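You operate a simulated robot arm through the tools that you are given. There is no shell and no other tool.

The job below is to be done with a simulated robot arm. You get a single attempt, and the scene is never put back.

JOB
Shim the torque link till the link gauge reads nought.
Fine: back off the link wing bolt, draw the thinnest shim out, read the gap, push in the shim of that size alone, tighten the bolt. Where these are worked on the way, their far stop is far enough and under half their travel is too little: link wing bolt.

The check looks at the end state, three seconds after you hand in, the way a careful person would. Anything else that was tipped, shoved, dropped, spilled or broken makes it a failure.

ROBOT AND FRAMES
A 7-joint arm with a two-finger parallel gripper, fixed in place. Base frame: the origin is at the foot of the arm, x ahead of it, y to its left, z up. Readings come in m, rad, newtons and seconds.
With the tool pointing down near the work surface it reaches from about 0.3 to 0.7 m from the base axis. Its first joint turns from -1.152 to 1.152 rad. Payload 1.57 kg.
The tool frame sits at the grasp point between the pads (the TCP): z along the fingers, y along the line on which they close. The tips reach 0.03 m beyond it. Largest opening 0.11 m; finger width 0.024, thickness 0.012; the body of the gripper, 0.048 by 0.112 m, starts 0.078 m behind the TCP.
Orientation is that of the tool frame in the base frame, as a unit quaternion [w, x, y, z]. With the fingers straight down and closing along the base's y, the tool's x points along the base's -x, its y along +y and its z along -z.

CONTROLS
- The arm moves only by the tool step_arm. Its argument "deltas" is a list of rows, each an object of numbers (a shift or turn left out is 0, a gripper value left out holds the last): "dx", "dy", "dz": the shift along the tool's x, y, z in units of 200 mm (1.0 is 200 mm); "ax", "ay", "az": the turn, a rotation vector about the tool's x, y, z in units of 45 degrees (1.0 is 45 degrees); "hand": the finger opening in m, from 0 to 0.11. In form: [{"dx": .., "dy": .., "dz": .., "ax": .., "ay": .., "az": .., "hand": ..}, ...]. A call has 1 to 20 rows; each row is the pose to reach, as a shift and turn from the pose commanded when the call began, along the tool's axes at that moment. A call with a number of a shift or a turn outside -1 to 1 is refused whole. Rows are played at 5 a second. More than 0.05 m and 0.15 rad between two rows, or a gripper value outside its range, and nothing of the call is played. A pose out of reach is approached as far as the arm can. The call stops where the force on the tool passes 40 N (or 10 N more than at its start, if that is more) or the arm is blocked; 0.2 s more then pass. The fingers move at their own pace (about 0.108 m/s each) and stop on an object; they squeeze with about 38 N. The grip force told is the motor's: it shows also when the fingers shut on nothing. Time passes only in rows, and 0.2 s behind the last, so rows that repeat a pose let the fingers close. It gives the time, the measured TCP pose, the force on the tool (base axes), the opening and the grip force at its end, in the units of the frame above (readings bear some noise), with the torque about the TCP (base axes, N m) and any sound that the robot's microphone picked up.
- Cameras (640 x 400 px; columns grow to the right, rows downward): "scene" is fixed at [0.1682, -0.4039, 1.3732]; the picture's right is [0.68, -0.74, 0.00], its down [-0.50, -0.46, -0.74] and it looks along [0.54, 0.50, -0.67] (base axes); focal length 238 px, centre (320, 200). "wrist" rides on the gripper at [0.07, 0.016, -0.141] in the tool frame; the picture's right is [-0.23, 0.97, 0.00], its down [-0.86, -0.20, -0.48] and it looks along [-0.47, -0.11, 0.88] (tool axes); focal length 222 px, centre (320, 200). There is no depth. A picture from a camera that has moved, and an enlarged one, comes with that camera's place and axes in the base frame and with its lens. The place of the scene camera against the robot may be out by one fixed shift of up to 0.025 m in any direction.
- snapshot(camera): a new picture of that camera. The clock stands still meanwhile.
- inspect(camera, box): a new picture of the part [left, top, right, bottom] of that camera's present view, enlarged. The clock stands still meanwhile.
- finish_job(): hands the job in; it is judged then, once.

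Places have to be worked out from the pictures, the camera data and where the tool is seen. Open the gripper and draw the arm clear of the work before you hand the job in, unless the task says otherwise.

The tools are called as a command line: name --argument value ..., lists and objects as JSON in quotes. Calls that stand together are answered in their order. step_arm: Moves the arm, as the interface text tells. Its arguments: {"type":"object","properties":{"deltas":{"type":"array","items":{"type":"object","properties":{"dx":{"type":"number"},"dy":{"type":"number"},"dz":{"type":"number"},"ax":{"type":"number"},"ay":{"type":"number"},"az":{"type":"number"},"hand":{"type":"number"}}}}},"required":["deltas"]} The other tools are called the same way: snapshot (camera) takes a picture; inspect (camera, box) takes an enlarged picture of a part of a camera's view; finish_job () hands the job in.

At the start:

```text
time_s: 0.0
eef_pos: [0.3102, -0.1313, 1.2306]
ee_rot: [0.0, 0.0, 1.0, -0.001]
wrist_force: [0.9, 0.2, 0.7]
torque: [-0.02, -0.04, 0.02]
grip_width: 0.1102
finger_force: 0.1
```

scene: 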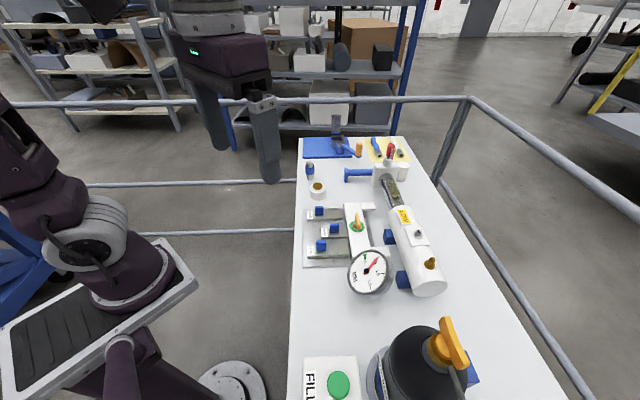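
wrist: 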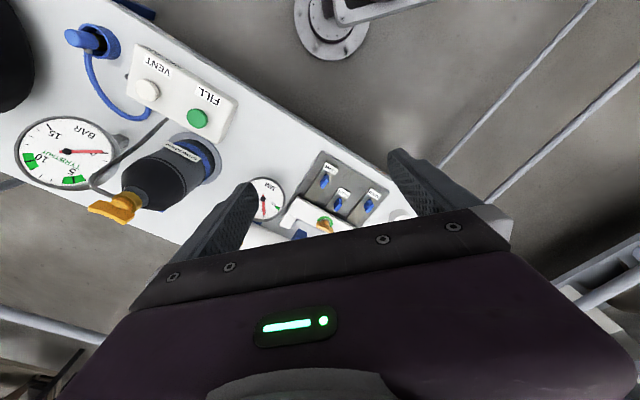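

I start by looking closely at the torque link assembly in the scene view and the wrist view.

inspect --camera "scene" --box '[290, 180, 450, 300]'

inspect --camera "wrist" --box '[240, 140, 420, 250]'

inspect --camera "scene" --box '[290, 120, 450, 220]'

```text
3.33 times, centred on (370, 240) of scene
camera zoom: at [0.1682, -0.4039, 1.3732], right [0.68, -0.74, 0.0], down [-0.5, -0.46, -0.74], along [0.54, 0.5, -0.67], focal length 793 px, centre (153, 67)
```

zoom: 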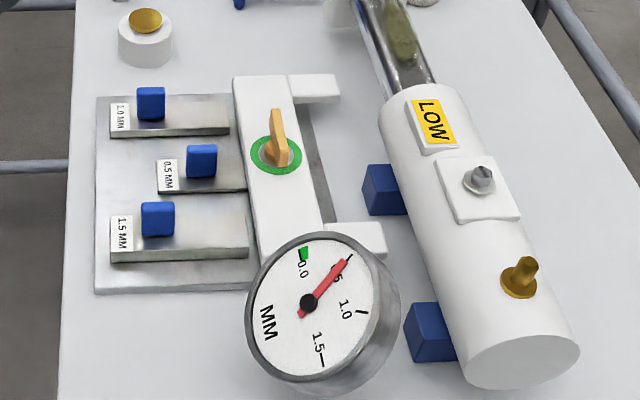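

```text
3.56 times, centred on (330, 195) of wrist
camera zoom: at [0.2416, -0.1155, 1.3714], right [0.23, 0.97, 0.0], down [0.86, -0.2, 0.48], along [0.47, -0.11, -0.88], focal length 790 px, centre (284, 218)
```

zoom: 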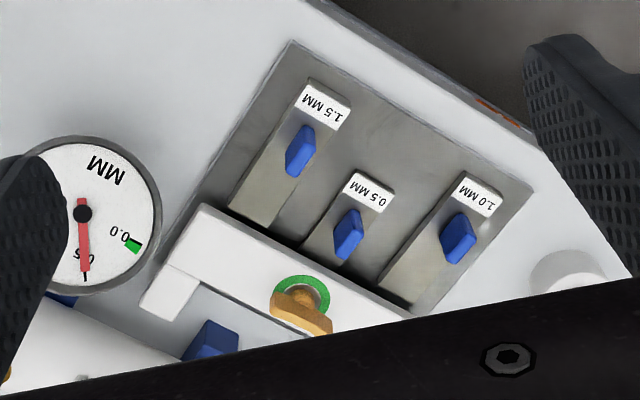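

```text
4.00 times, centred on (370, 170) of scene
camera zoom: at [0.1682, -0.4039, 1.3732], right [0.68, -0.74, 0.0], down [-0.5, -0.46, -0.74], along [0.54, 0.5, -0.67], focal length 952 px, centre (120, 320)
```

zoom: 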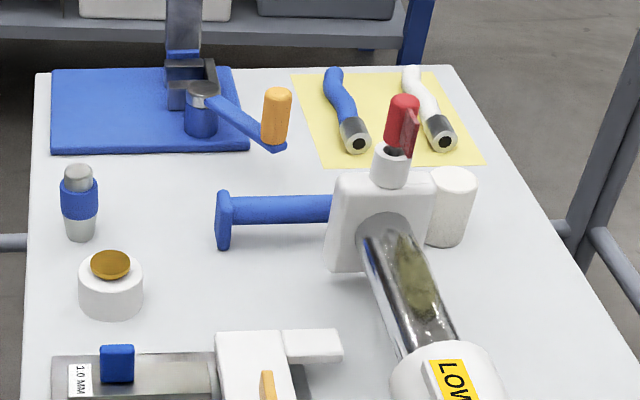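

The bench sits at about z 0.87, turned some 45° from the base, and the wing bolt seems to be near (0.56, -0.18, 0.90). The gauge reads about 0.5 with the 0.5 shim further in. I move nearer, staying high, and turn the tool 45° to line up with the fixture for a better view.

step_arm --deltas '[{"dx": -0.08, "az": 0.17, "hand": 0.11}, {"dx": -0.16, "az": 0.34}, {"dx": -0.24, "az": 0.51}, {"dx": -0.32, "az": 0.68, "dz": 0.1}, {"dx": -0.4, "az": 0.85, "dz": 0.2}, {"dx": -0.45, "az": 1.0, "dz": 0.25}]'

snapshot --camera "wrist"

snapshot --camera "scene"

```text
time_s: 1.4
eef_pos: [0.4002, -0.1322, 1.1785]
ee_rot: [0.0, 0.383, 0.924, 0.0]
wrist_force: [0.5, 0.1, 0.8]
torque: [0.02, 0.0, 0.01]
grip_width: 0.1101
finger_force: 0.1
```

```text
taken
camera wrist: at [0.3629, -0.071, 1.3202], right [0.85, 0.53, 0.0], down [0.46, -0.75, 0.48], along [0.25, -0.41, -0.88], focal length 222 px, centre (320, 200)
```

wrist: 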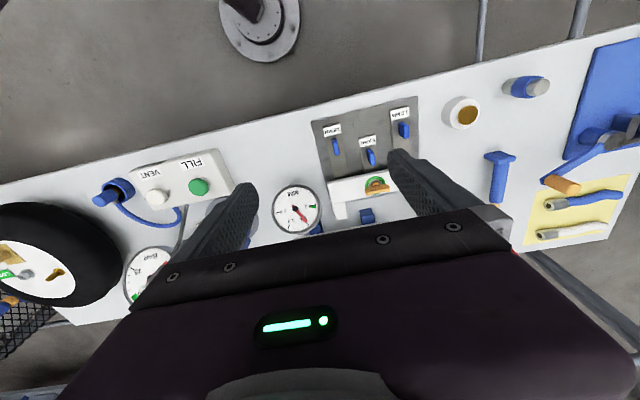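

```text
taken
```

scene: 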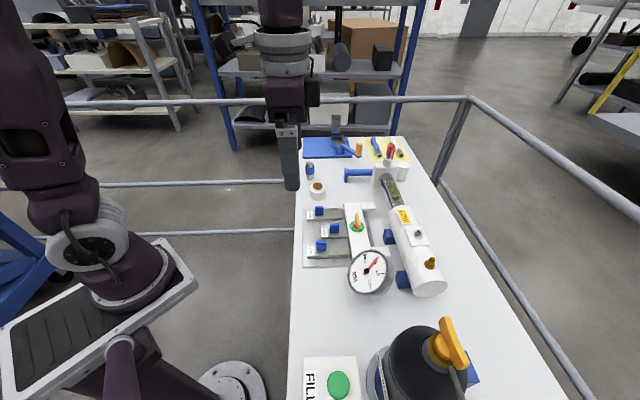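

The bench frame is confirmed at 45°: shims slide along n = [0.707, -0.707], and the bolt is near (0.56, -0.177). I enlarge the wrist view to see the shim tabs, bolt and gauge.

inspect --camera "wrist" --box '[260, 90, 440, 240]'

inspect --camera "scene" --box '[300, 195, 400, 275]'

inspect --camera "scene" --box '[340, 240, 400, 300]'

```text
2.67 times, centred on (350, 165) of wrist
camera zoom: at [0.3629, -0.071, 1.3202], right [0.85, 0.53, 0.0], down [0.46, -0.75, 0.48], along [0.25, -0.41, -0.88], focal length 592 px, centre (240, 293)
```

zoom: 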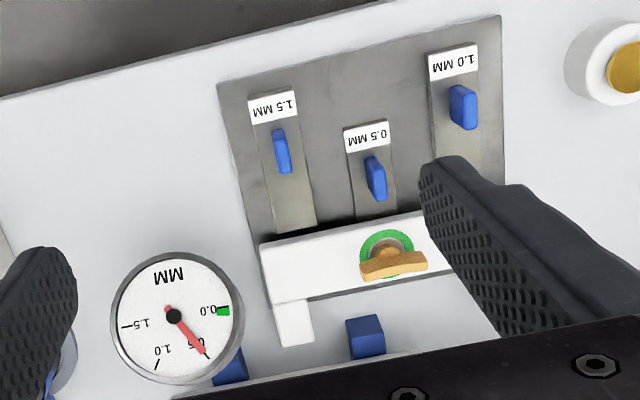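

```text
5.00 times, centred on (350, 235) of scene
camera zoom: at [0.1682, -0.4039, 1.3732], right [0.68, -0.74, 0.0], down [-0.5, -0.46, -0.74], along [0.54, 0.5, -0.67], focal length 1190 px, centre (170, 25)
```

zoom: 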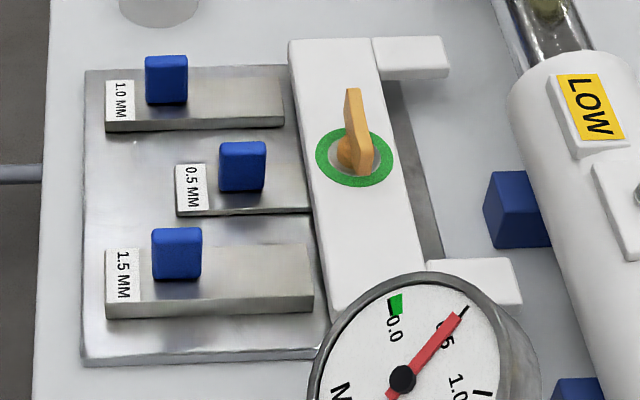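

```text
6.67 times, centred on (370, 270) of scene
camera zoom: at [0.1682, -0.4039, 1.3732], right [0.68, -0.74, 0.0], down [-0.5, -0.46, -0.74], along [0.54, 0.5, -0.67], focal length 1586 px, centre (-13, -267)
```

zoom: 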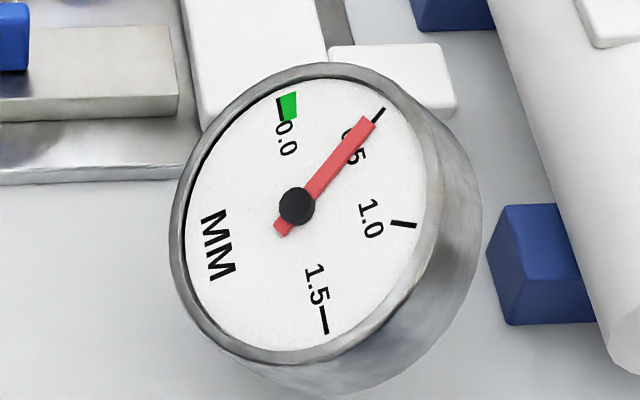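

The shims' tabs lie at bench-frame t ≈ 0.34 (1.0), 0.274 (0.5) and 0.21 (1.5), with the bolt around n 0.52, t 0.274. The wing runs along t, so I need the fingers closing along n: I turn a further 90° clockwise while moving high above the bolt.

step_arm --deltas '[{"dx": -0.12, "dy": 0.117, "dz": 0.05, "az": 0.167}, {"dx": -0.24, "dy": 0.234, "dz": 0.1, "az": 0.333}, {"dx": -0.36, "dy": 0.351, "dz": 0.15, "az": 0.5}, {"dx": -0.48, "dy": 0.468, "dz": 0.2, "az": 0.667}, {"dx": -0.6, "dy": 0.585, "dz": 0.25, "az": 0.833}, {"dx": -0.7175, "dy": 0.7025, "dz": 0.3, "az": 1.0}]'

step_arm --deltas '[{"az": 0.167}, {"az": 0.333}, {"az": 0.5}, {"az": 0.667}, {"az": 0.833}, {"az": 1.0}, {"az": 1.0}]'

snapshot --camera "wrist"

snapshot --camera "scene"

```text
time_s: 2.8
eef_pos: [0.601, -0.1356, 1.1213]
ee_rot: [0.0, 0.707, 0.707, 0.0]
wrist_force: [-0.9, 0.5, -0.1]
torque: [0.0, 0.04, -0.01]
grip_width: 0.11
finger_force: 0.1
```

```text
time_s: 4.4
eef_pos: [0.6012, -0.1341, 1.1212]
ee_rot: [0.0, 0.924, 0.382, 0.0]
wrist_force: [0.7, -0.3, -0.6]
torque: [-0.02, 0.02, -0.01]
grip_width: 0.1099
finger_force: 0.0
```

```text
taken
camera wrist: at [0.6633, -0.0962, 1.2615], right [0.53, -0.85, 0.0], down [-0.75, -0.46, 0.48], along [-0.41, -0.25, -0.88], focal length 222 px, centre (320, 200)
```

wrist: 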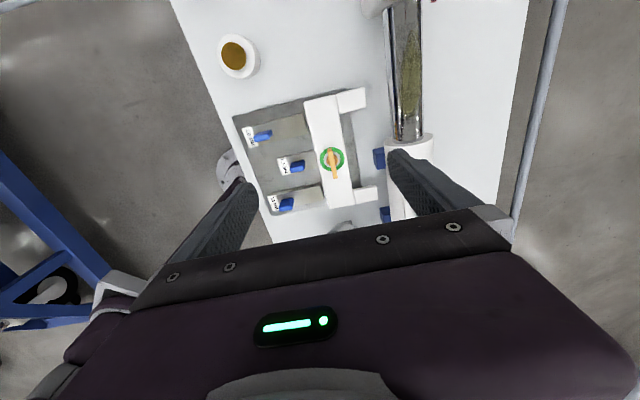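

```text
taken
```

scene: 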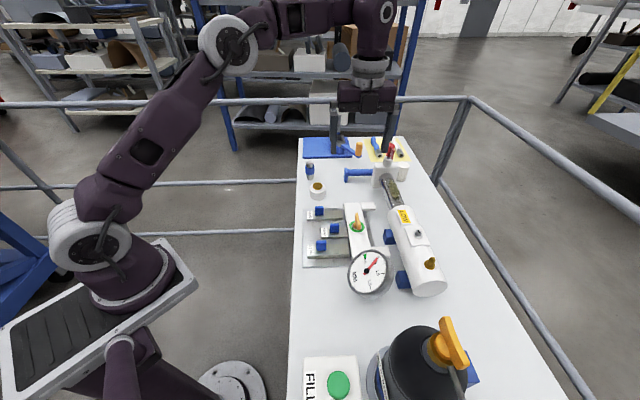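

The tool reached the wanted yaw (fingers now close along n). I enlarge the assembly in this view to triangulate the bolt and tabs.

inspect --camera "wrist" --box '[230, 80, 390, 230]'

inspect --camera "wrist" --box '[300, 130, 370, 200]'

```text
2.67 times, centred on (310, 155) of wrist
camera zoom: at [0.6633, -0.0962, 1.2615], right [0.53, -0.85, 0.0], down [-0.75, -0.46, 0.48], along [-0.41, -0.25, -0.88], focal length 592 px, centre (347, 320)
```

zoom: 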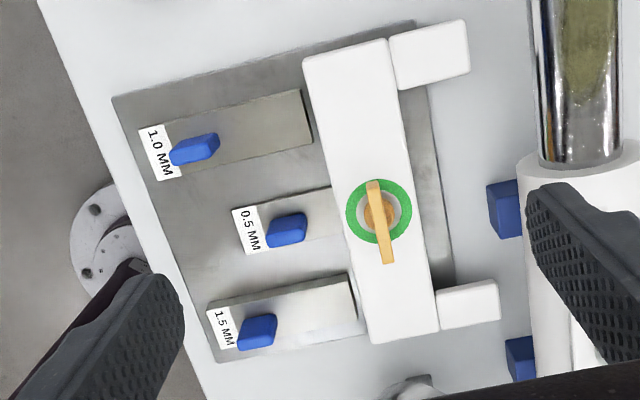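

```text
5.71 times, centred on (335, 165) of wrist
camera zoom: at [0.6633, -0.0962, 1.2615], right [0.53, -0.85, 0.0], down [-0.75, -0.46, 0.48], along [-0.41, -0.25, -0.88], focal length 1269 px, centre (234, 400)
```

zoom: 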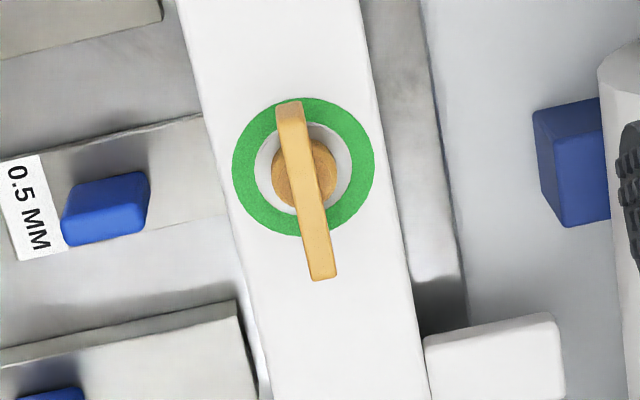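

Triangulating both wrist views puts the bolt axis at n≈0.5275, t≈0.275, i.e. base (0.5675, -0.1785). The wing top is near z≈0.908 and the bar top near z≈0.885. I move above it with a partial opening and stop at z≈0.97 to check alignment.

step_arm --deltas '[{"dx": -0.14, "dy": 0.02, "dz": 0.0, "hand": 0.06}, {"dx": -0.2765, "dy": 0.0375, "dz": 0.1}, {"dx": -0.2765, "dy": 0.0375, "dz": 0.3}, {"dx": -0.2765, "dy": 0.0375, "dz": 0.5}, {"dx": -0.2765, "dy": 0.0375, "dz": 0.65}, {"dx": -0.2765, "dy": 0.0375, "dz": 0.75}, {"dx": -0.2765, "dy": 0.0375, "dz": 0.75}]'

snapshot --camera "wrist"

inspect --camera "scene" --box '[290, 140, 450, 260]'

```text
time_s: 6.0
eef_pos: [0.5664, -0.179, 0.9701]
ee_rot: [-0.001, 0.924, 0.383, 0.0]
wrist_force: [-0.6, 0.0, -0.1]
torque: [0.0, 0.04, 0.05]
grip_width: 0.0599
finger_force: 0.1
```

```text
taken
camera wrist: at [0.6283, -0.1405, 1.1108], right [0.53, -0.85, 0.0], down [-0.75, -0.46, 0.48], along [-0.41, -0.25, -0.88], focal length 222 px, centre (320, 200)
```

wrist: 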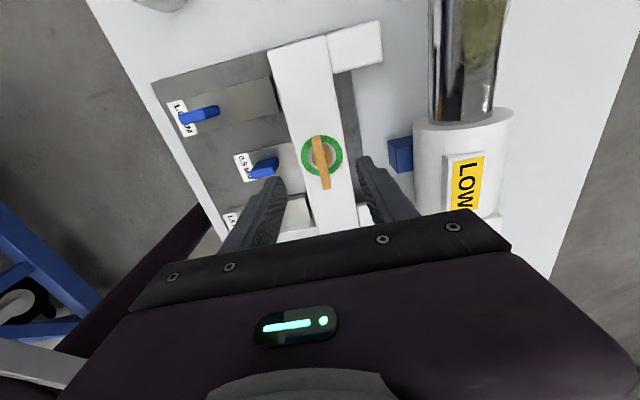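

```text
3.33 times, centred on (370, 200) of scene
camera zoom: at [0.1682, -0.4039, 1.3732], right [0.68, -0.74, 0.0], down [-0.5, -0.46, -0.74], along [0.54, 0.5, -0.67], focal length 793 px, centre (153, 200)
```

zoom: 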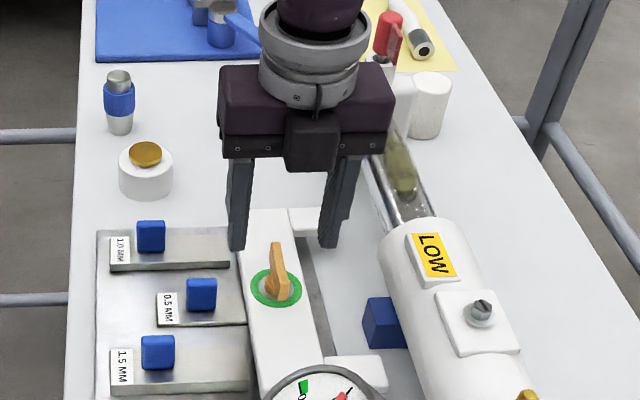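

The fingers straddle the wing symmetrically, and this closer view again gives the wing centre at n≈0.528, t≈0.2755. I lower to TCP z≈0.922 so the tips stop about 5 mm above the bar.

step_arm --deltas '[{"dz": 0.1, "dx": 0.005, "dy": 0.003}, {"dz": 0.18, "dx": 0.005, "dy": 0.003}, {"dz": 0.24, "dx": 0.005, "dy": 0.003}, {"dz": 0.24, "dx": 0.005, "dy": 0.003}]'

snapshot --camera "wrist"

inspect --camera "scene" --box '[310, 170, 410, 250]'

```text
time_s: 7.0
eef_pos: [0.5673, -0.1787, 0.9223]
ee_rot: [0.0, 0.924, 0.382, 0.0]
wrist_force: [0.0, -0.1, -0.1]
torque: [0.02, 0.01, 0.02]
grip_width: 0.0599
finger_force: 0.1
```

```text
taken
camera wrist: at [0.6285, -0.1413, 1.0631], right [0.53, -0.85, 0.0], down [-0.75, -0.46, 0.48], along [-0.41, -0.25, -0.88], focal length 222 px, centre (320, 200)
```

wrist: 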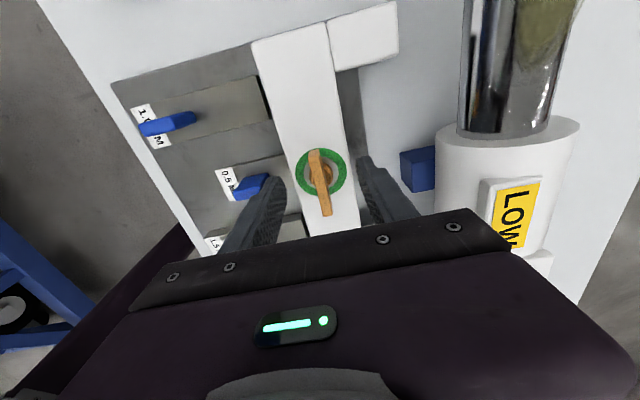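

```text
5.00 times, centred on (360, 210) of scene
camera zoom: at [0.1682, -0.4039, 1.3732], right [0.68, -0.74, 0.0], down [-0.5, -0.46, -0.74], along [0.54, 0.5, -0.67], focal length 1190 px, centre (120, 150)
```

zoom: 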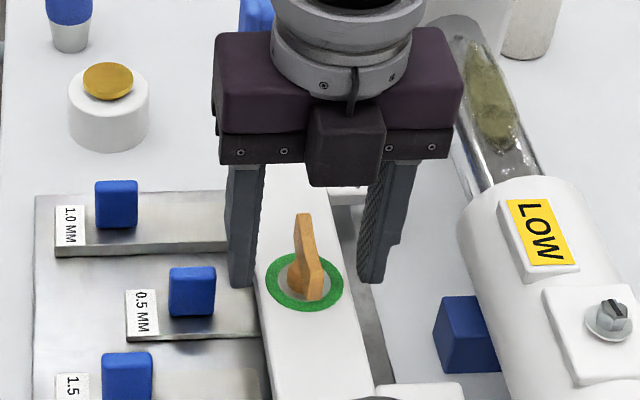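

The tips flank the wing, level with its lower half and clear of the bar. I close the fingers on the wing.

step_arm --deltas '[{"hand": 0.03}, {"hand": 0.0}, {"hand": 0.0}, {"hand": 0.0}]'

snapshot --camera "wrist"

```text
time_s: 8.0
eef_pos: [0.5683, -0.1803, 0.9222]
ee_rot: [0.002, 0.924, 0.382, 0.0]
wrist_force: [10.0, -8.5, -4.9]
torque: [-0.18, -0.25, -0.03]
grip_width: 0.0192
finger_force: 32.9
```

```text
taken
camera wrist: at [0.629, -0.1419, 1.0634], right [0.53, -0.85, 0.0], down [-0.75, -0.46, 0.48], along [-0.4, -0.25, -0.88], focal length 222 px, centre (320, 200)
```

wrist: 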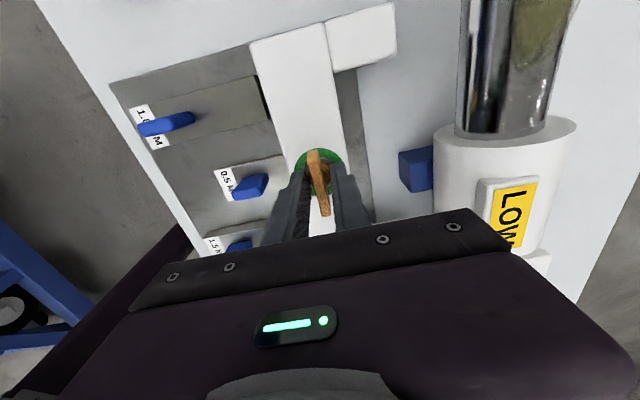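

The grip stopped at 19 mm, so I hold the round hub and not the 8 mm blade, and the side force shows I'm about 2–3 mm off centre towards −n. I open, raise about 7 mm, shift +3 mm along n, and close on the blade alone.

step_arm --deltas '[{"hand": 0.04}, {"hand": 0.04}, {"dz": -0.035, "dy": 0.014, "hand": 0.04}, {"dz": -0.035, "dy": 0.014, "hand": 0.02}, {"dz": -0.035, "dy": 0.014, "hand": 0.0}, {"dz": -0.035, "dy": 0.014, "hand": 0.0}, {"dz": -0.035, "dy": 0.014, "hand": 0.0}]'

snapshot --camera "wrist"

inspect --camera "scene" --box '[310, 170, 410, 250]'

```text
time_s: 9.6
eef_pos: [0.5671, -0.1798, 0.9293]
ee_rot: [-0.001, 0.924, 0.383, -0.001]
wrist_force: [-18.6, 15.0, 8.4]
torque: [0.14, 0.39, 0.01]
grip_width: 0.0073
finger_force: 25.9
```

```text
taken
camera wrist: at [0.63, -0.1424, 1.0698], right [0.53, -0.85, 0.0], down [-0.74, -0.47, 0.48], along [-0.41, -0.25, -0.88], focal length 222 px, centre (320, 200)
```

wrist: 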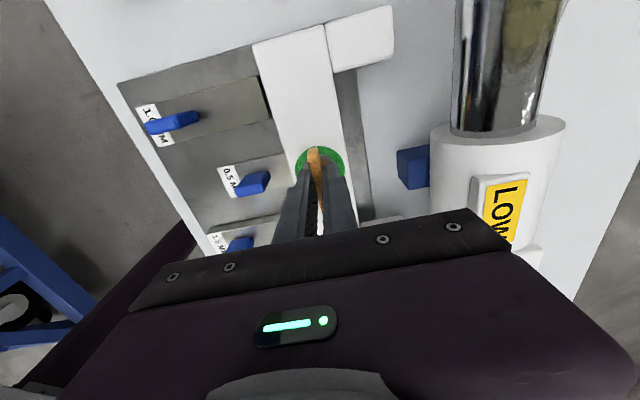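

```text
5.00 times, centred on (360, 210) of scene
camera zoom: at [0.1675, -0.4035, 1.3734], right [0.68, -0.74, 0.0], down [-0.5, -0.46, -0.74], along [0.54, 0.5, -0.67], focal length 1190 px, centre (120, 150)
```

zoom: 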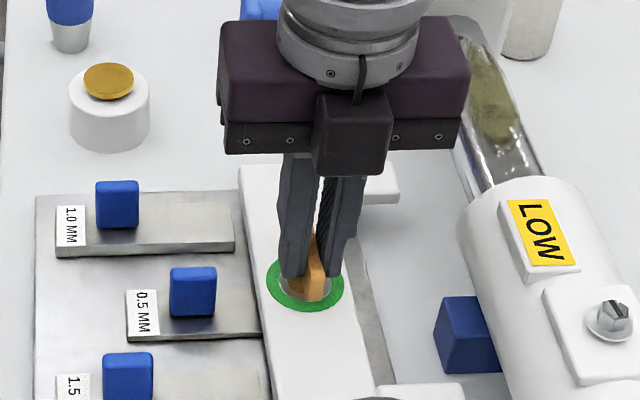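

I now hold the blade (7.3 mm), but the arm pushes sideways by about 24 N, so the command is about 2 mm too far in +n. I shift back 2 mm while gripping, then begin turning counter-clockwise (seen from above) in small steps.

step_arm --deltas '[{"dy": -0.005, "hand": 0.0}, {"dy": -0.01, "hand": 0.0}, {"dy": -0.01, "hand": 0.0}]'

step_arm --deltas '[{"az": -0.06}, {"az": -0.12}, {"az": -0.18}, {"az": -0.24}, {"az": -0.3}, {"az": -0.3}]'

snapshot --camera "wrist"

```text
time_s: 10.4
eef_pos: [0.5685, -0.1802, 0.9295]
ee_rot: [0.0, 0.923, 0.384, -0.001]
wrist_force: [-18.7, 6.2, -0.4]
torque: [0.09, 0.33, 0.0]
grip_width: 0.0075
finger_force: 26.7
```

```text
time_s: 11.8
eef_pos: [0.5691, -0.1791, 0.9301]
ee_rot: [0.001, 0.872, 0.489, -0.001]
wrist_force: [-18.3, -15.2, -13.8]
torque: [-0.36, 0.4, -0.02]
grip_width: 0.0077
finger_force: 26.9
```

```text
taken
camera wrist: at [0.6195, -0.1285, 1.0707], right [0.71, -0.7, 0.0], down [-0.62, -0.62, 0.48], along [-0.34, -0.34, -0.88], focal length 222 px, centre (320, 200)
```

wrist: 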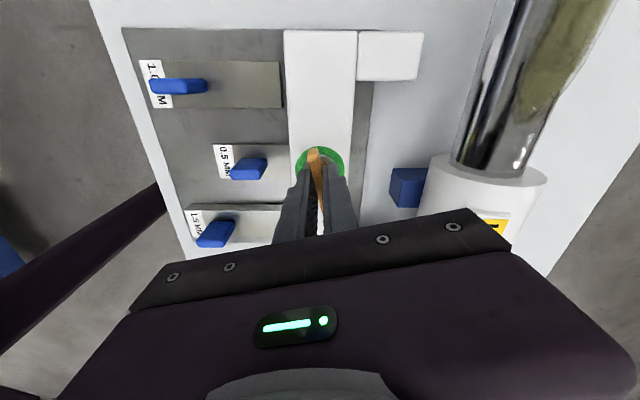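

The width stayed near 7.5 mm and the wing turned with the fingers about 13°, nearly torque-free. A side load of about 24 N has built up towards −t, so I relax the command 1.5–2 mm that way and continue turning counter-clockwise.

step_arm --deltas '[{"dx": -0.005, "dz": 0.003}, {"dx": -0.009, "dz": 0.005}, {"dx": -0.009, "dz": 0.005}]'

step_arm --deltas '[{"az": -0.08}, {"az": -0.16}, {"az": -0.24}, {"az": -0.32}, {"az": -0.4}, {"az": -0.4}]'

snapshot --camera "wrist"

```text
time_s: 12.6
eef_pos: [0.5689, -0.1806, 0.9306]
ee_rot: [-0.001, 0.872, 0.489, 0.0]
wrist_force: [-26.0, -2.2, 16.5]
torque: [-0.16, 0.57, -0.04]
grip_width: 0.0073
finger_force: 26.7
```

```text
time_s: 14.0
eef_pos: [0.569, -0.179, 0.9297]
ee_rot: [0.001, 0.784, 0.62, 0.0]
wrist_force: [-5.4, 4.6, 12.0]
torque: [-0.11, 0.17, 0.05]
grip_width: 0.0073
finger_force: 26.7
```

```text
taken
camera wrist: at [0.6009, -0.1154, 1.0703], right [0.89, -0.45, 0.0], down [-0.39, -0.79, 0.48], along [-0.21, -0.43, -0.88], focal length 222 px, centre (320, 200)
```

wrist: 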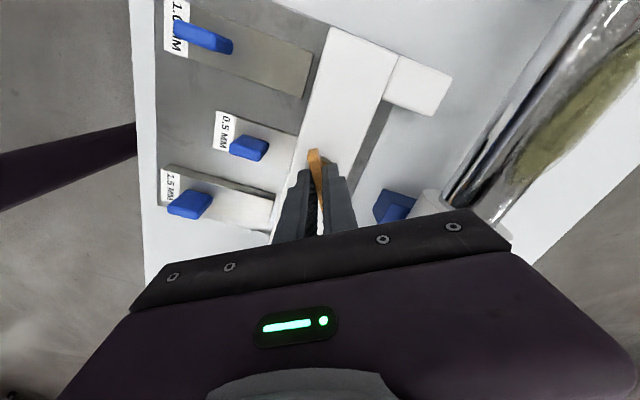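

The wing has followed to about 31° and loads are low (13 N). I go on turning counter-clockwise.

step_arm --deltas '[{"az": -0.1}, {"az": -0.2}, {"az": -0.3}, {"az": -0.4}, {"az": -0.5}, {"az": -0.6}, {"az": -0.6}]'

snapshot --camera "wrist"

inspect --camera "scene" --box '[310, 190, 410, 300]'

```text
time_s: 15.6
eef_pos: [0.5684, -0.1789, 0.9296]
ee_rot: [0.001, 0.618, 0.786, 0.0]
wrist_force: [-2.7, 9.0, 19.7]
torque: [0.27, 0.1, -0.02]
grip_width: 0.0074
finger_force: 27.3
```

```text
taken
camera wrist: at [0.5683, -0.1077, 1.0705], right [1.0, 0.01, 0.0], down [0.01, -0.88, 0.48], along [0.01, -0.48, -0.88], focal length 222 px, centre (320, 200)
```

wrist: 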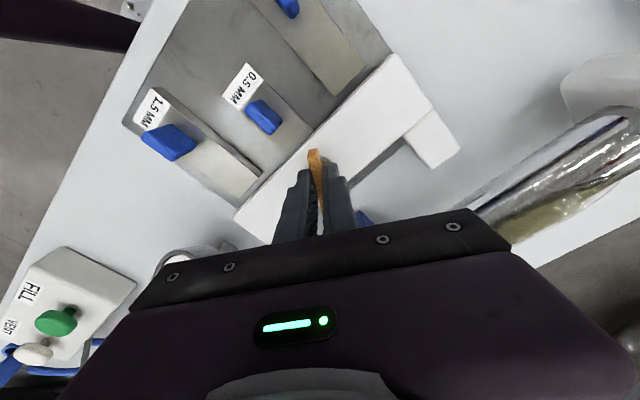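

```text
3.64 times, centred on (360, 245) of scene
camera zoom: at [0.1677, -0.4036, 1.3734], right [0.68, -0.74, 0.0], down [-0.5, -0.46, -0.74], along [0.54, 0.5, -0.67], focal length 865 px, centre (174, 36)
```

zoom: 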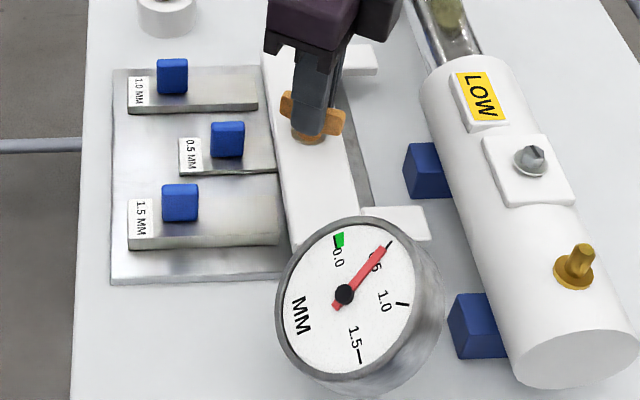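

About 59° turned; the green ring is no longer seen, so the bolt is coming loose. There's about 20 N upward on the tool, so I rise 1 mm and keep turning.

step_arm --deltas '[{"az": -0.1, "dz": -0.004}, {"az": -0.2, "dz": -0.006}, {"az": -0.3, "dz": -0.008}, {"az": -0.4, "dz": -0.008}, {"az": -0.5, "dz": -0.008}, {"az": -0.6, "dz": -0.008}, {"az": -0.7, "dz": -0.008}, {"az": -0.7, "dz": -0.008}]'

snapshot --camera "wrist"

inspect --camera "scene" --box '[310, 190, 410, 300]'

```text
time_s: 17.4
eef_pos: [0.5677, -0.1797, 0.9314]
ee_rot: [0.0, 0.382, 0.924, 0.001]
wrist_force: [5.1, 12.1, 10.3]
torque: [0.28, -0.03, 0.02]
grip_width: 0.0073
finger_force: 26.6
```

```text
taken
camera wrist: at [0.5312, -0.1188, 1.0714], right [0.85, 0.53, 0.0], down [0.46, -0.74, 0.48], along [0.25, -0.41, -0.88], focal length 222 px, centre (320, 200)
```

wrist: 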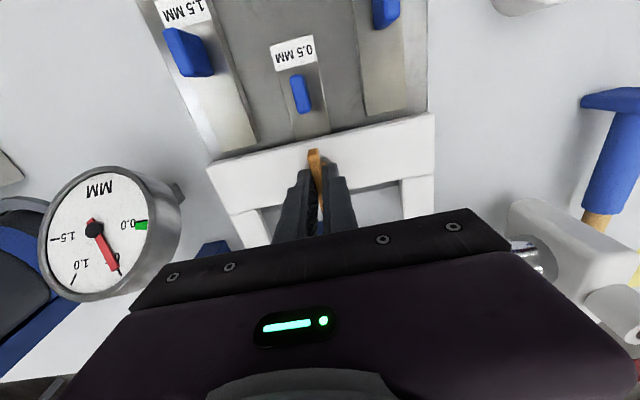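

```text
3.64 times, centred on (360, 245) of scene
camera zoom: at [0.1681, -0.4035, 1.3733], right [0.68, -0.74, 0.0], down [-0.5, -0.46, -0.74], along [0.54, 0.5, -0.67], focal length 865 px, centre (174, 36)
```

zoom: 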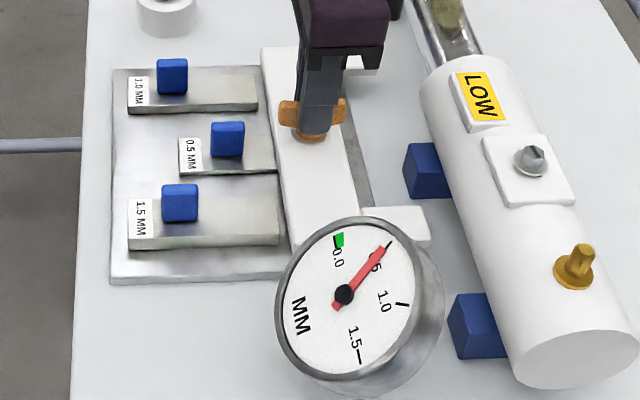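

The wing is now at 90° with no stop felt yet and little torque. I keep turning counter-clockwise, watching the torque.

step_arm --deltas '[{"az": -0.1}, {"az": -0.2}, {"az": -0.3}, {"az": -0.4}, {"az": -0.4}]'

snapshot --camera "wrist"

inspect --camera "scene" --box '[310, 190, 410, 300]'

```text
time_s: 18.6
eef_pos: [0.5678, -0.1804, 0.9309]
ee_rot: [0.001, 0.232, 0.973, 0.0]
wrist_force: [6.0, 16.9, 23.5]
torque: [0.3, -0.15, 0.0]
grip_width: 0.0079
finger_force: 27.0
```

```text
taken
camera wrist: at [0.5142, -0.1334, 1.0712], right [0.64, 0.77, 0.0], down [0.67, -0.56, 0.48], along [0.37, -0.31, -0.88], focal length 222 px, centre (320, 200)
```

wrist: 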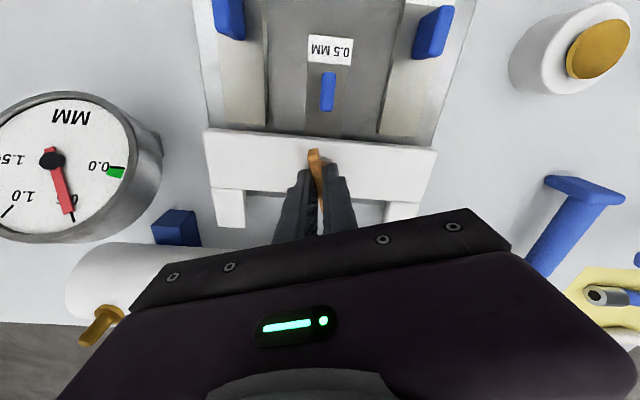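

```text
3.64 times, centred on (360, 245) of scene
camera zoom: at [0.1678, -0.4033, 1.3734], right [0.68, -0.74, 0.0], down [-0.5, -0.46, -0.74], along [0.54, 0.5, -0.67], focal length 865 px, centre (174, 36)
```

zoom: 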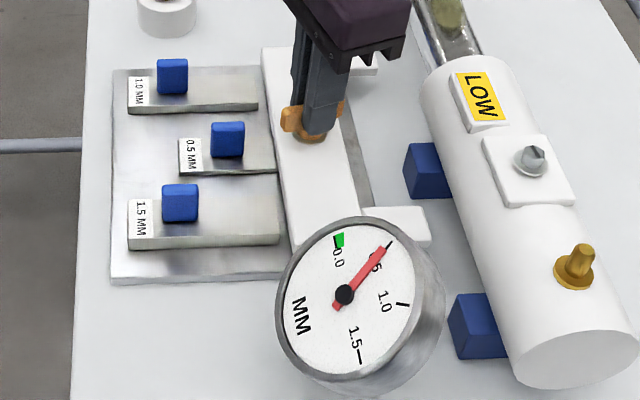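

108° and still free, with upward load growing to 23 N. I ease up 1.5 mm and go on.

step_arm --deltas '[{"dz": -0.004}, {"az": -0.1, "dz": -0.007}, {"az": -0.2, "dz": -0.007}, {"az": -0.3, "dz": -0.007}, {"az": -0.4, "dz": -0.007}, {"az": -0.5, "dz": -0.007}, {"az": -0.5, "dz": -0.007}]'

snapshot --camera "wrist"

inspect --camera "scene" --box '[310, 190, 410, 300]'

```text
time_s: 20.2
eef_pos: [0.5692, -0.1799, 0.9322]
ee_rot: [0.001, 0.039, 0.999, 0.0]
wrist_force: [6.6, 17.0, 4.7]
torque: [0.32, -0.4, -0.02]
grip_width: 0.0074
finger_force: 26.7
```

```text
taken
camera wrist: at [0.5012, -0.1579, 1.0722], right [0.3, 0.95, 0.0], down [0.84, -0.26, 0.48], along [0.46, -0.14, -0.88], focal length 222 px, centre (320, 200)
```

wrist: 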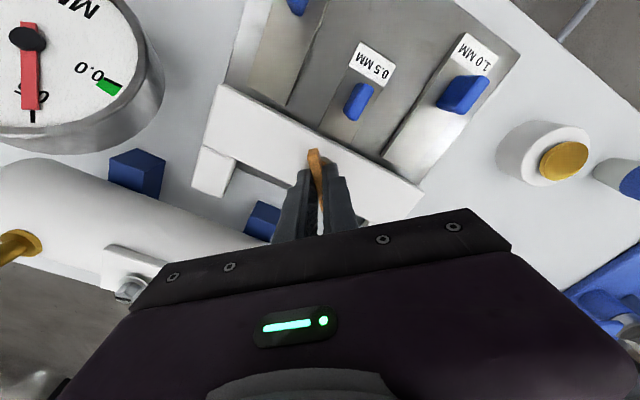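

```text
3.64 times, centred on (360, 245) of scene
camera zoom: at [0.1682, -0.4034, 1.3733], right [0.68, -0.74, 0.0], down [-0.5, -0.46, -0.74], along [0.54, 0.5, -0.67], focal length 865 px, centre (174, 36)
```

zoom: 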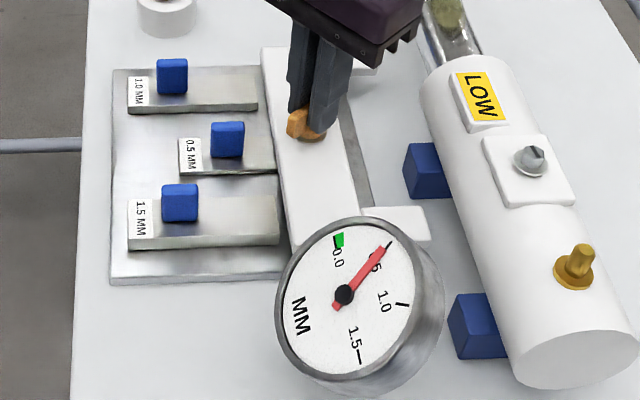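

About 130° turned and still no stop. I keep turning.

step_arm --deltas '[{"az": -0.12}, {"az": -0.24}, {"az": -0.36}, {"az": -0.48}, {"az": -0.6}, {"az": -0.6}]'

snapshot --camera "wrist"

inspect --camera "scene" --box '[310, 190, 410, 300]'

```text
time_s: 21.6
eef_pos: [0.5683, -0.1787, 0.9307]
ee_rot: [0.0, -0.197, 0.98, 0.0]
wrist_force: [5.6, 12.8, 10.7]
torque: [0.24, 0.02, -0.01]
grip_width: 0.0075
finger_force: 26.4
```

```text
taken
camera wrist: at [0.4984, -0.1909, 1.0724], right [-0.16, 0.99, 0.0], down [0.87, 0.14, 0.48], along [0.47, 0.08, -0.88], focal length 222 px, centre (320, 200)
```

wrist: 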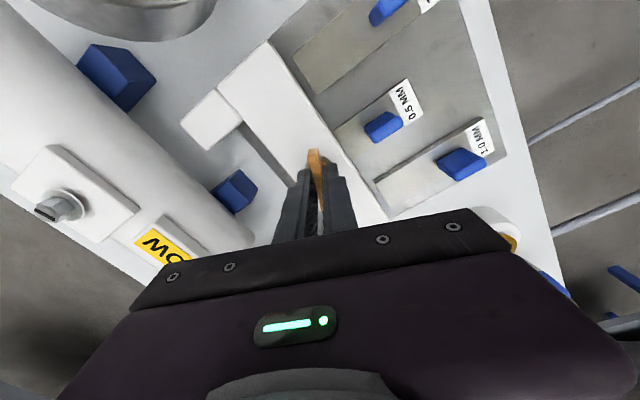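

```text
3.64 times, centred on (360, 245) of scene
camera zoom: at [0.1681, -0.4035, 1.3733], right [0.68, -0.74, 0.0], down [-0.5, -0.46, -0.74], along [0.54, 0.5, -0.67], focal length 865 px, centre (174, 36)
```

zoom: 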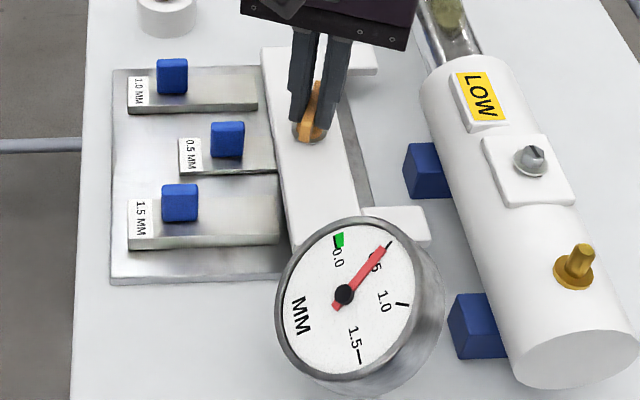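

Now about 158° and still free. I continue.

step_arm --deltas '[{"az": -0.12}, {"az": -0.24}, {"az": -0.36}, {"az": -0.48}, {"az": -0.6}, {"az": -0.6}]'

snapshot --camera "wrist"

snapshot --camera "scene"

```text
time_s: 23.0
eef_pos: [0.5687, -0.1795, 0.9308]
ee_rot: [-0.001, -0.42, 0.908, 0.0]
wrist_force: [-6.6, 10.5, 20.3]
torque: [0.2, 0.19, -0.72]
grip_width: 0.009
finger_force: 27.3
```

```text
taken
camera wrist: at [0.5116, -0.2217, 1.0722], right [-0.59, 0.8, 0.0], down [0.71, 0.52, 0.48], along [0.39, 0.28, -0.88], focal length 222 px, centre (320, 200)
```

wrist: 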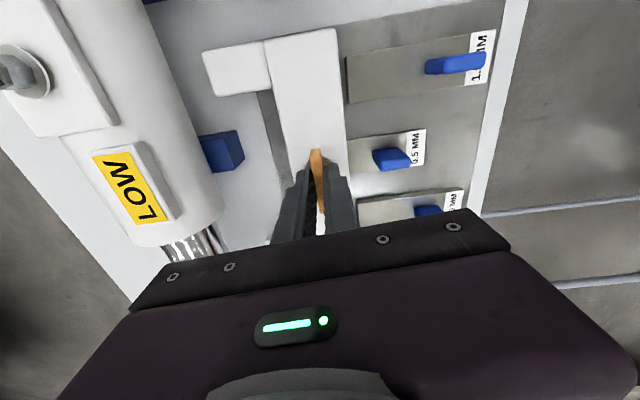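

```text
taken
```

scene: 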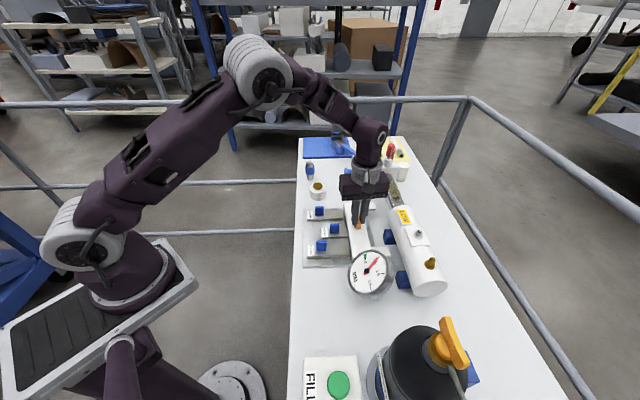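

A torque of −0.72 Nm and the fingers being pried to 9 mm show the stop at about 180°. I turn back 4° to unload, open, and rise straight up.

step_arm --deltas '[{"az": 0.05}, {"az": 0.09}, {"az": 0.09, "hand": 0.03}, {"az": 0.09, "hand": 0.05}, {"az": 0.09, "dz": -0.1, "hand": 0.05}, {"az": 0.09, "dz": -0.3}, {"az": 0.09, "dz": -0.5}, {"az": 0.09, "dz": -0.5}]'

snapshot --camera "wrist"

inspect --camera "scene" --box '[310, 190, 410, 300]'

```text
time_s: 24.8
eef_pos: [0.5676, -0.1805, 1.0347]
ee_rot: [-0.001, -0.387, 0.922, 0.0]
wrist_force: [0.7, 0.1, -0.4]
torque: [0.02, 0.0, -0.01]
grip_width: 0.0501
finger_force: 0.1
```

```text
taken
camera wrist: at [0.5073, -0.2182, 1.1747], right [-0.54, 0.84, 0.0], down [0.74, 0.47, 0.48], along [0.4, 0.26, -0.88], focal length 222 px, centre (320, 200)
```

wrist: 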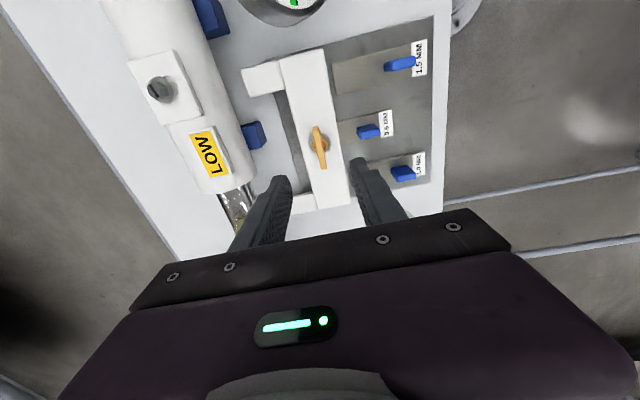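

```text
3.64 times, centred on (360, 245) of scene
camera zoom: at [0.1682, -0.4039, 1.3732], right [0.68, -0.74, 0.0], down [-0.5, -0.46, -0.74], along [0.54, 0.5, -0.67], focal length 865 px, centre (174, 36)
```

zoom: 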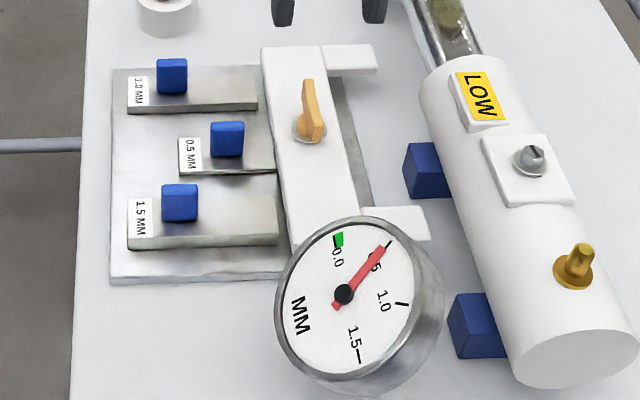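

The wing sits half a turn from where it was and the green ring is gone, so the bolt is backed off. Now I move back over the shims at height and turn 90° so the fingers close along t.

step_arm --deltas '[{"dy": 0.1, "az": 0.167}, {"dy": 0.2, "az": 0.333}, {"dy": 0.3, "az": 0.5}, {"dy": 0.4, "az": 0.667}, {"dy": 0.5, "az": 0.833}, {"dy": 0.6, "az": 1.0}, {"dy": 0.645, "az": 1.0}]'

step_arm --deltas '[{"az": 0.167}, {"az": 0.333}, {"az": 0.5}, {"az": 0.667}, {"az": 0.833}, {"az": 1.0}, {"az": 1.0}]'

snapshot --camera "wrist"

snapshot --camera "scene"

```text
time_s: 26.4
eef_pos: [0.4769, -0.0901, 1.0338]
ee_rot: [0.0, -0.002, 1.0, 0.0]
wrist_force: [0.1, -0.5, 0.1]
torque: [-0.01, -0.01, -0.03]
grip_width: 0.05
finger_force: 0.1
```

```text
time_s: 28.0
eef_pos: [0.4764, -0.09, 1.0332]
ee_rot: [0.0, 0.379, 0.925, 0.0]
wrist_force: [-0.4, -0.9, -0.3]
torque: [0.01, 0.01, -0.02]
grip_width: 0.0502
finger_force: 0.1
```

```text
taken
camera wrist: at [0.4387, -0.0291, 1.1731], right [0.85, 0.53, 0.0], down [0.47, -0.74, 0.48], along [0.26, -0.4, -0.88], focal length 222 px, centre (320, 200)
```

wrist: 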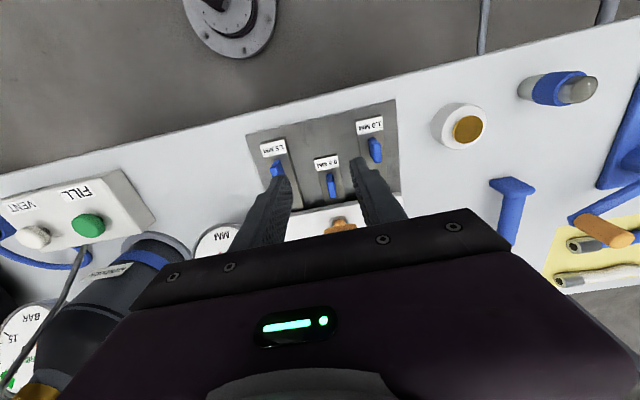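

```text
taken
```

scene: 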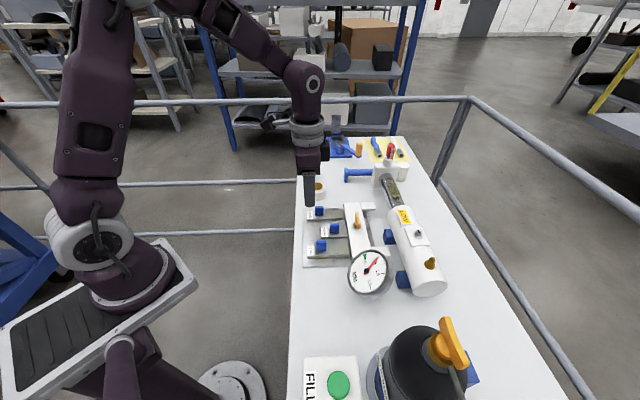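

Now over the shim plate with fingers closing along t. I enlarge to locate the 0.5 tab precisely.

inspect --camera "wrist" --box '[240, 90, 420, 240]'

inspect --camera "scene" --box '[295, 195, 375, 270]'

```text
2.67 times, centred on (330, 165) of wrist
camera zoom: at [0.4387, -0.0291, 1.1731], right [0.85, 0.53, 0.0], down [0.47, -0.74, 0.48], along [0.26, -0.4, -0.88], focal length 592 px, centre (293, 293)
```

zoom: 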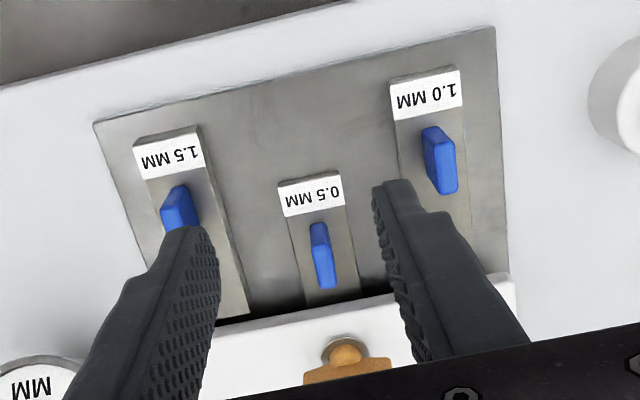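

```text
5.33 times, centred on (335, 232) of scene
camera zoom: at [0.1682, -0.4039, 1.3732], right [0.68, -0.74, 0.0], down [-0.5, -0.46, -0.74], along [0.54, 0.5, -0.67], focal length 1269 px, centre (240, 27)
```

zoom: 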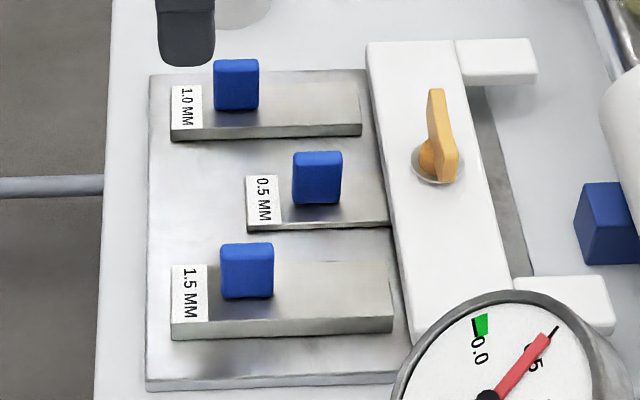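

The 0.5 tab sits at about n 0.4645, t 0.2747, from z≈0.87 to 0.90, 10 mm thick along t. I move over it and lower to z 0.93 for a check.

step_arm --deltas '[{"dx": -0.16, "dy": 0.004}, {"dx": -0.32, "dy": 0.0075}, {"dx": -0.32, "dy": 0.0075, "dz": 0.2}, {"dx": -0.32, "dy": 0.0075, "dz": 0.4}, {"dx": -0.32, "dy": 0.0075, "dz": 0.51}, {"dx": -0.32, "dy": 0.0075, "dz": 0.51}]'

snapshot --camera "wrist"

inspect --camera "scene" --box '[295, 195, 375, 270]'

```text
time_s: 29.4
eef_pos: [0.5268, -0.1308, 0.9283]
ee_rot: [0.0, 0.378, 0.926, 0.0]
wrist_force: [-0.1, -0.3, -0.2]
torque: [-0.01, 0.0, 0.0]
grip_width: 0.0504
finger_force: 0.0
```

```text
taken
camera wrist: at [0.4876, -0.0709, 1.0686], right [0.84, 0.54, 0.0], down [0.47, -0.74, 0.48], along [0.26, -0.4, -0.88], focal length 222 px, centre (320, 200)
```

wrist: 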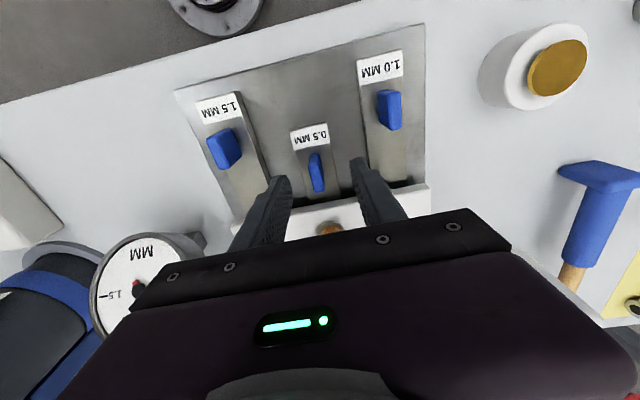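

```text
5.33 times, centred on (335, 232) of scene
camera zoom: at [0.1682, -0.4039, 1.3732], right [0.68, -0.74, 0.0], down [-0.5, -0.46, -0.74], along [0.54, 0.5, -0.67], focal length 1269 px, centre (240, 27)
```

zoom: 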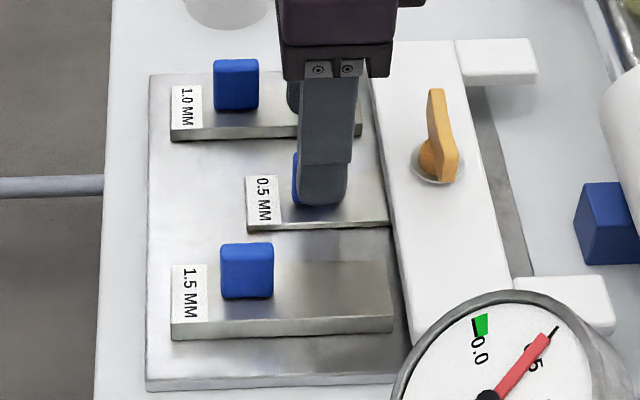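

The tab lies about 2.5 mm towards −t from the finger centre, and the yaw is about half a degree off. I correct both and lower to TCP z≈0.909.

step_arm --deltas '[{"dy": -0.012, "az": 0.012}, {"dy": -0.012, "az": 0.012, "dz": 0.05}, {"dy": -0.012, "az": 0.012, "dz": 0.095}, {"dy": -0.012, "az": 0.012, "dz": 0.095}]'

snapshot --camera "wrist"

inspect --camera "scene" --box '[295, 195, 375, 270]'

```text
time_s: 30.4
eef_pos: [0.5215, -0.1351, 0.9099]
ee_rot: [0.0, 0.383, 0.924, 0.001]
wrist_force: [0.9, -1.1, 0.1]
torque: [0.02, -0.03, 0.01]
grip_width: 0.05
finger_force: 0.1
```

```text
taken
camera wrist: at [0.485, -0.0739, 1.05], right [0.85, 0.53, 0.0], down [0.46, -0.75, 0.48], along [0.25, -0.41, -0.88], focal length 222 px, centre (320, 200)
```

wrist: 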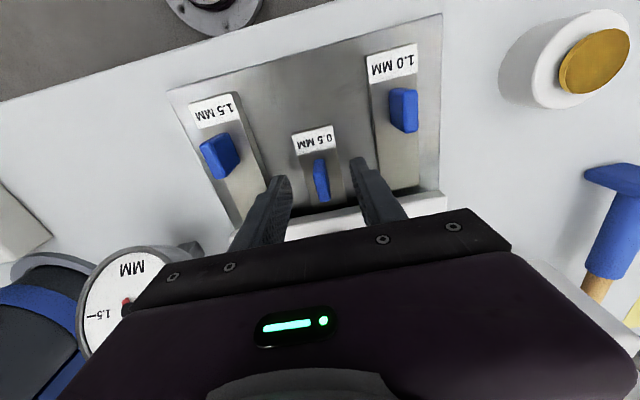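

```text
5.33 times, centred on (335, 232) of scene
camera zoom: at [0.1682, -0.4039, 1.3732], right [0.68, -0.74, 0.0], down [-0.5, -0.46, -0.74], along [0.54, 0.5, -0.67], focal length 1269 px, centre (240, 27)
```

zoom: 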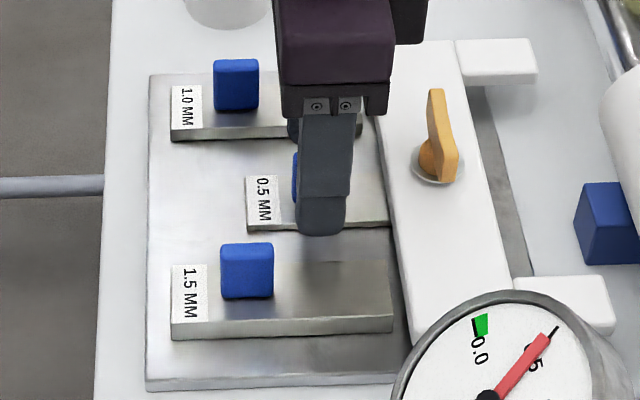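

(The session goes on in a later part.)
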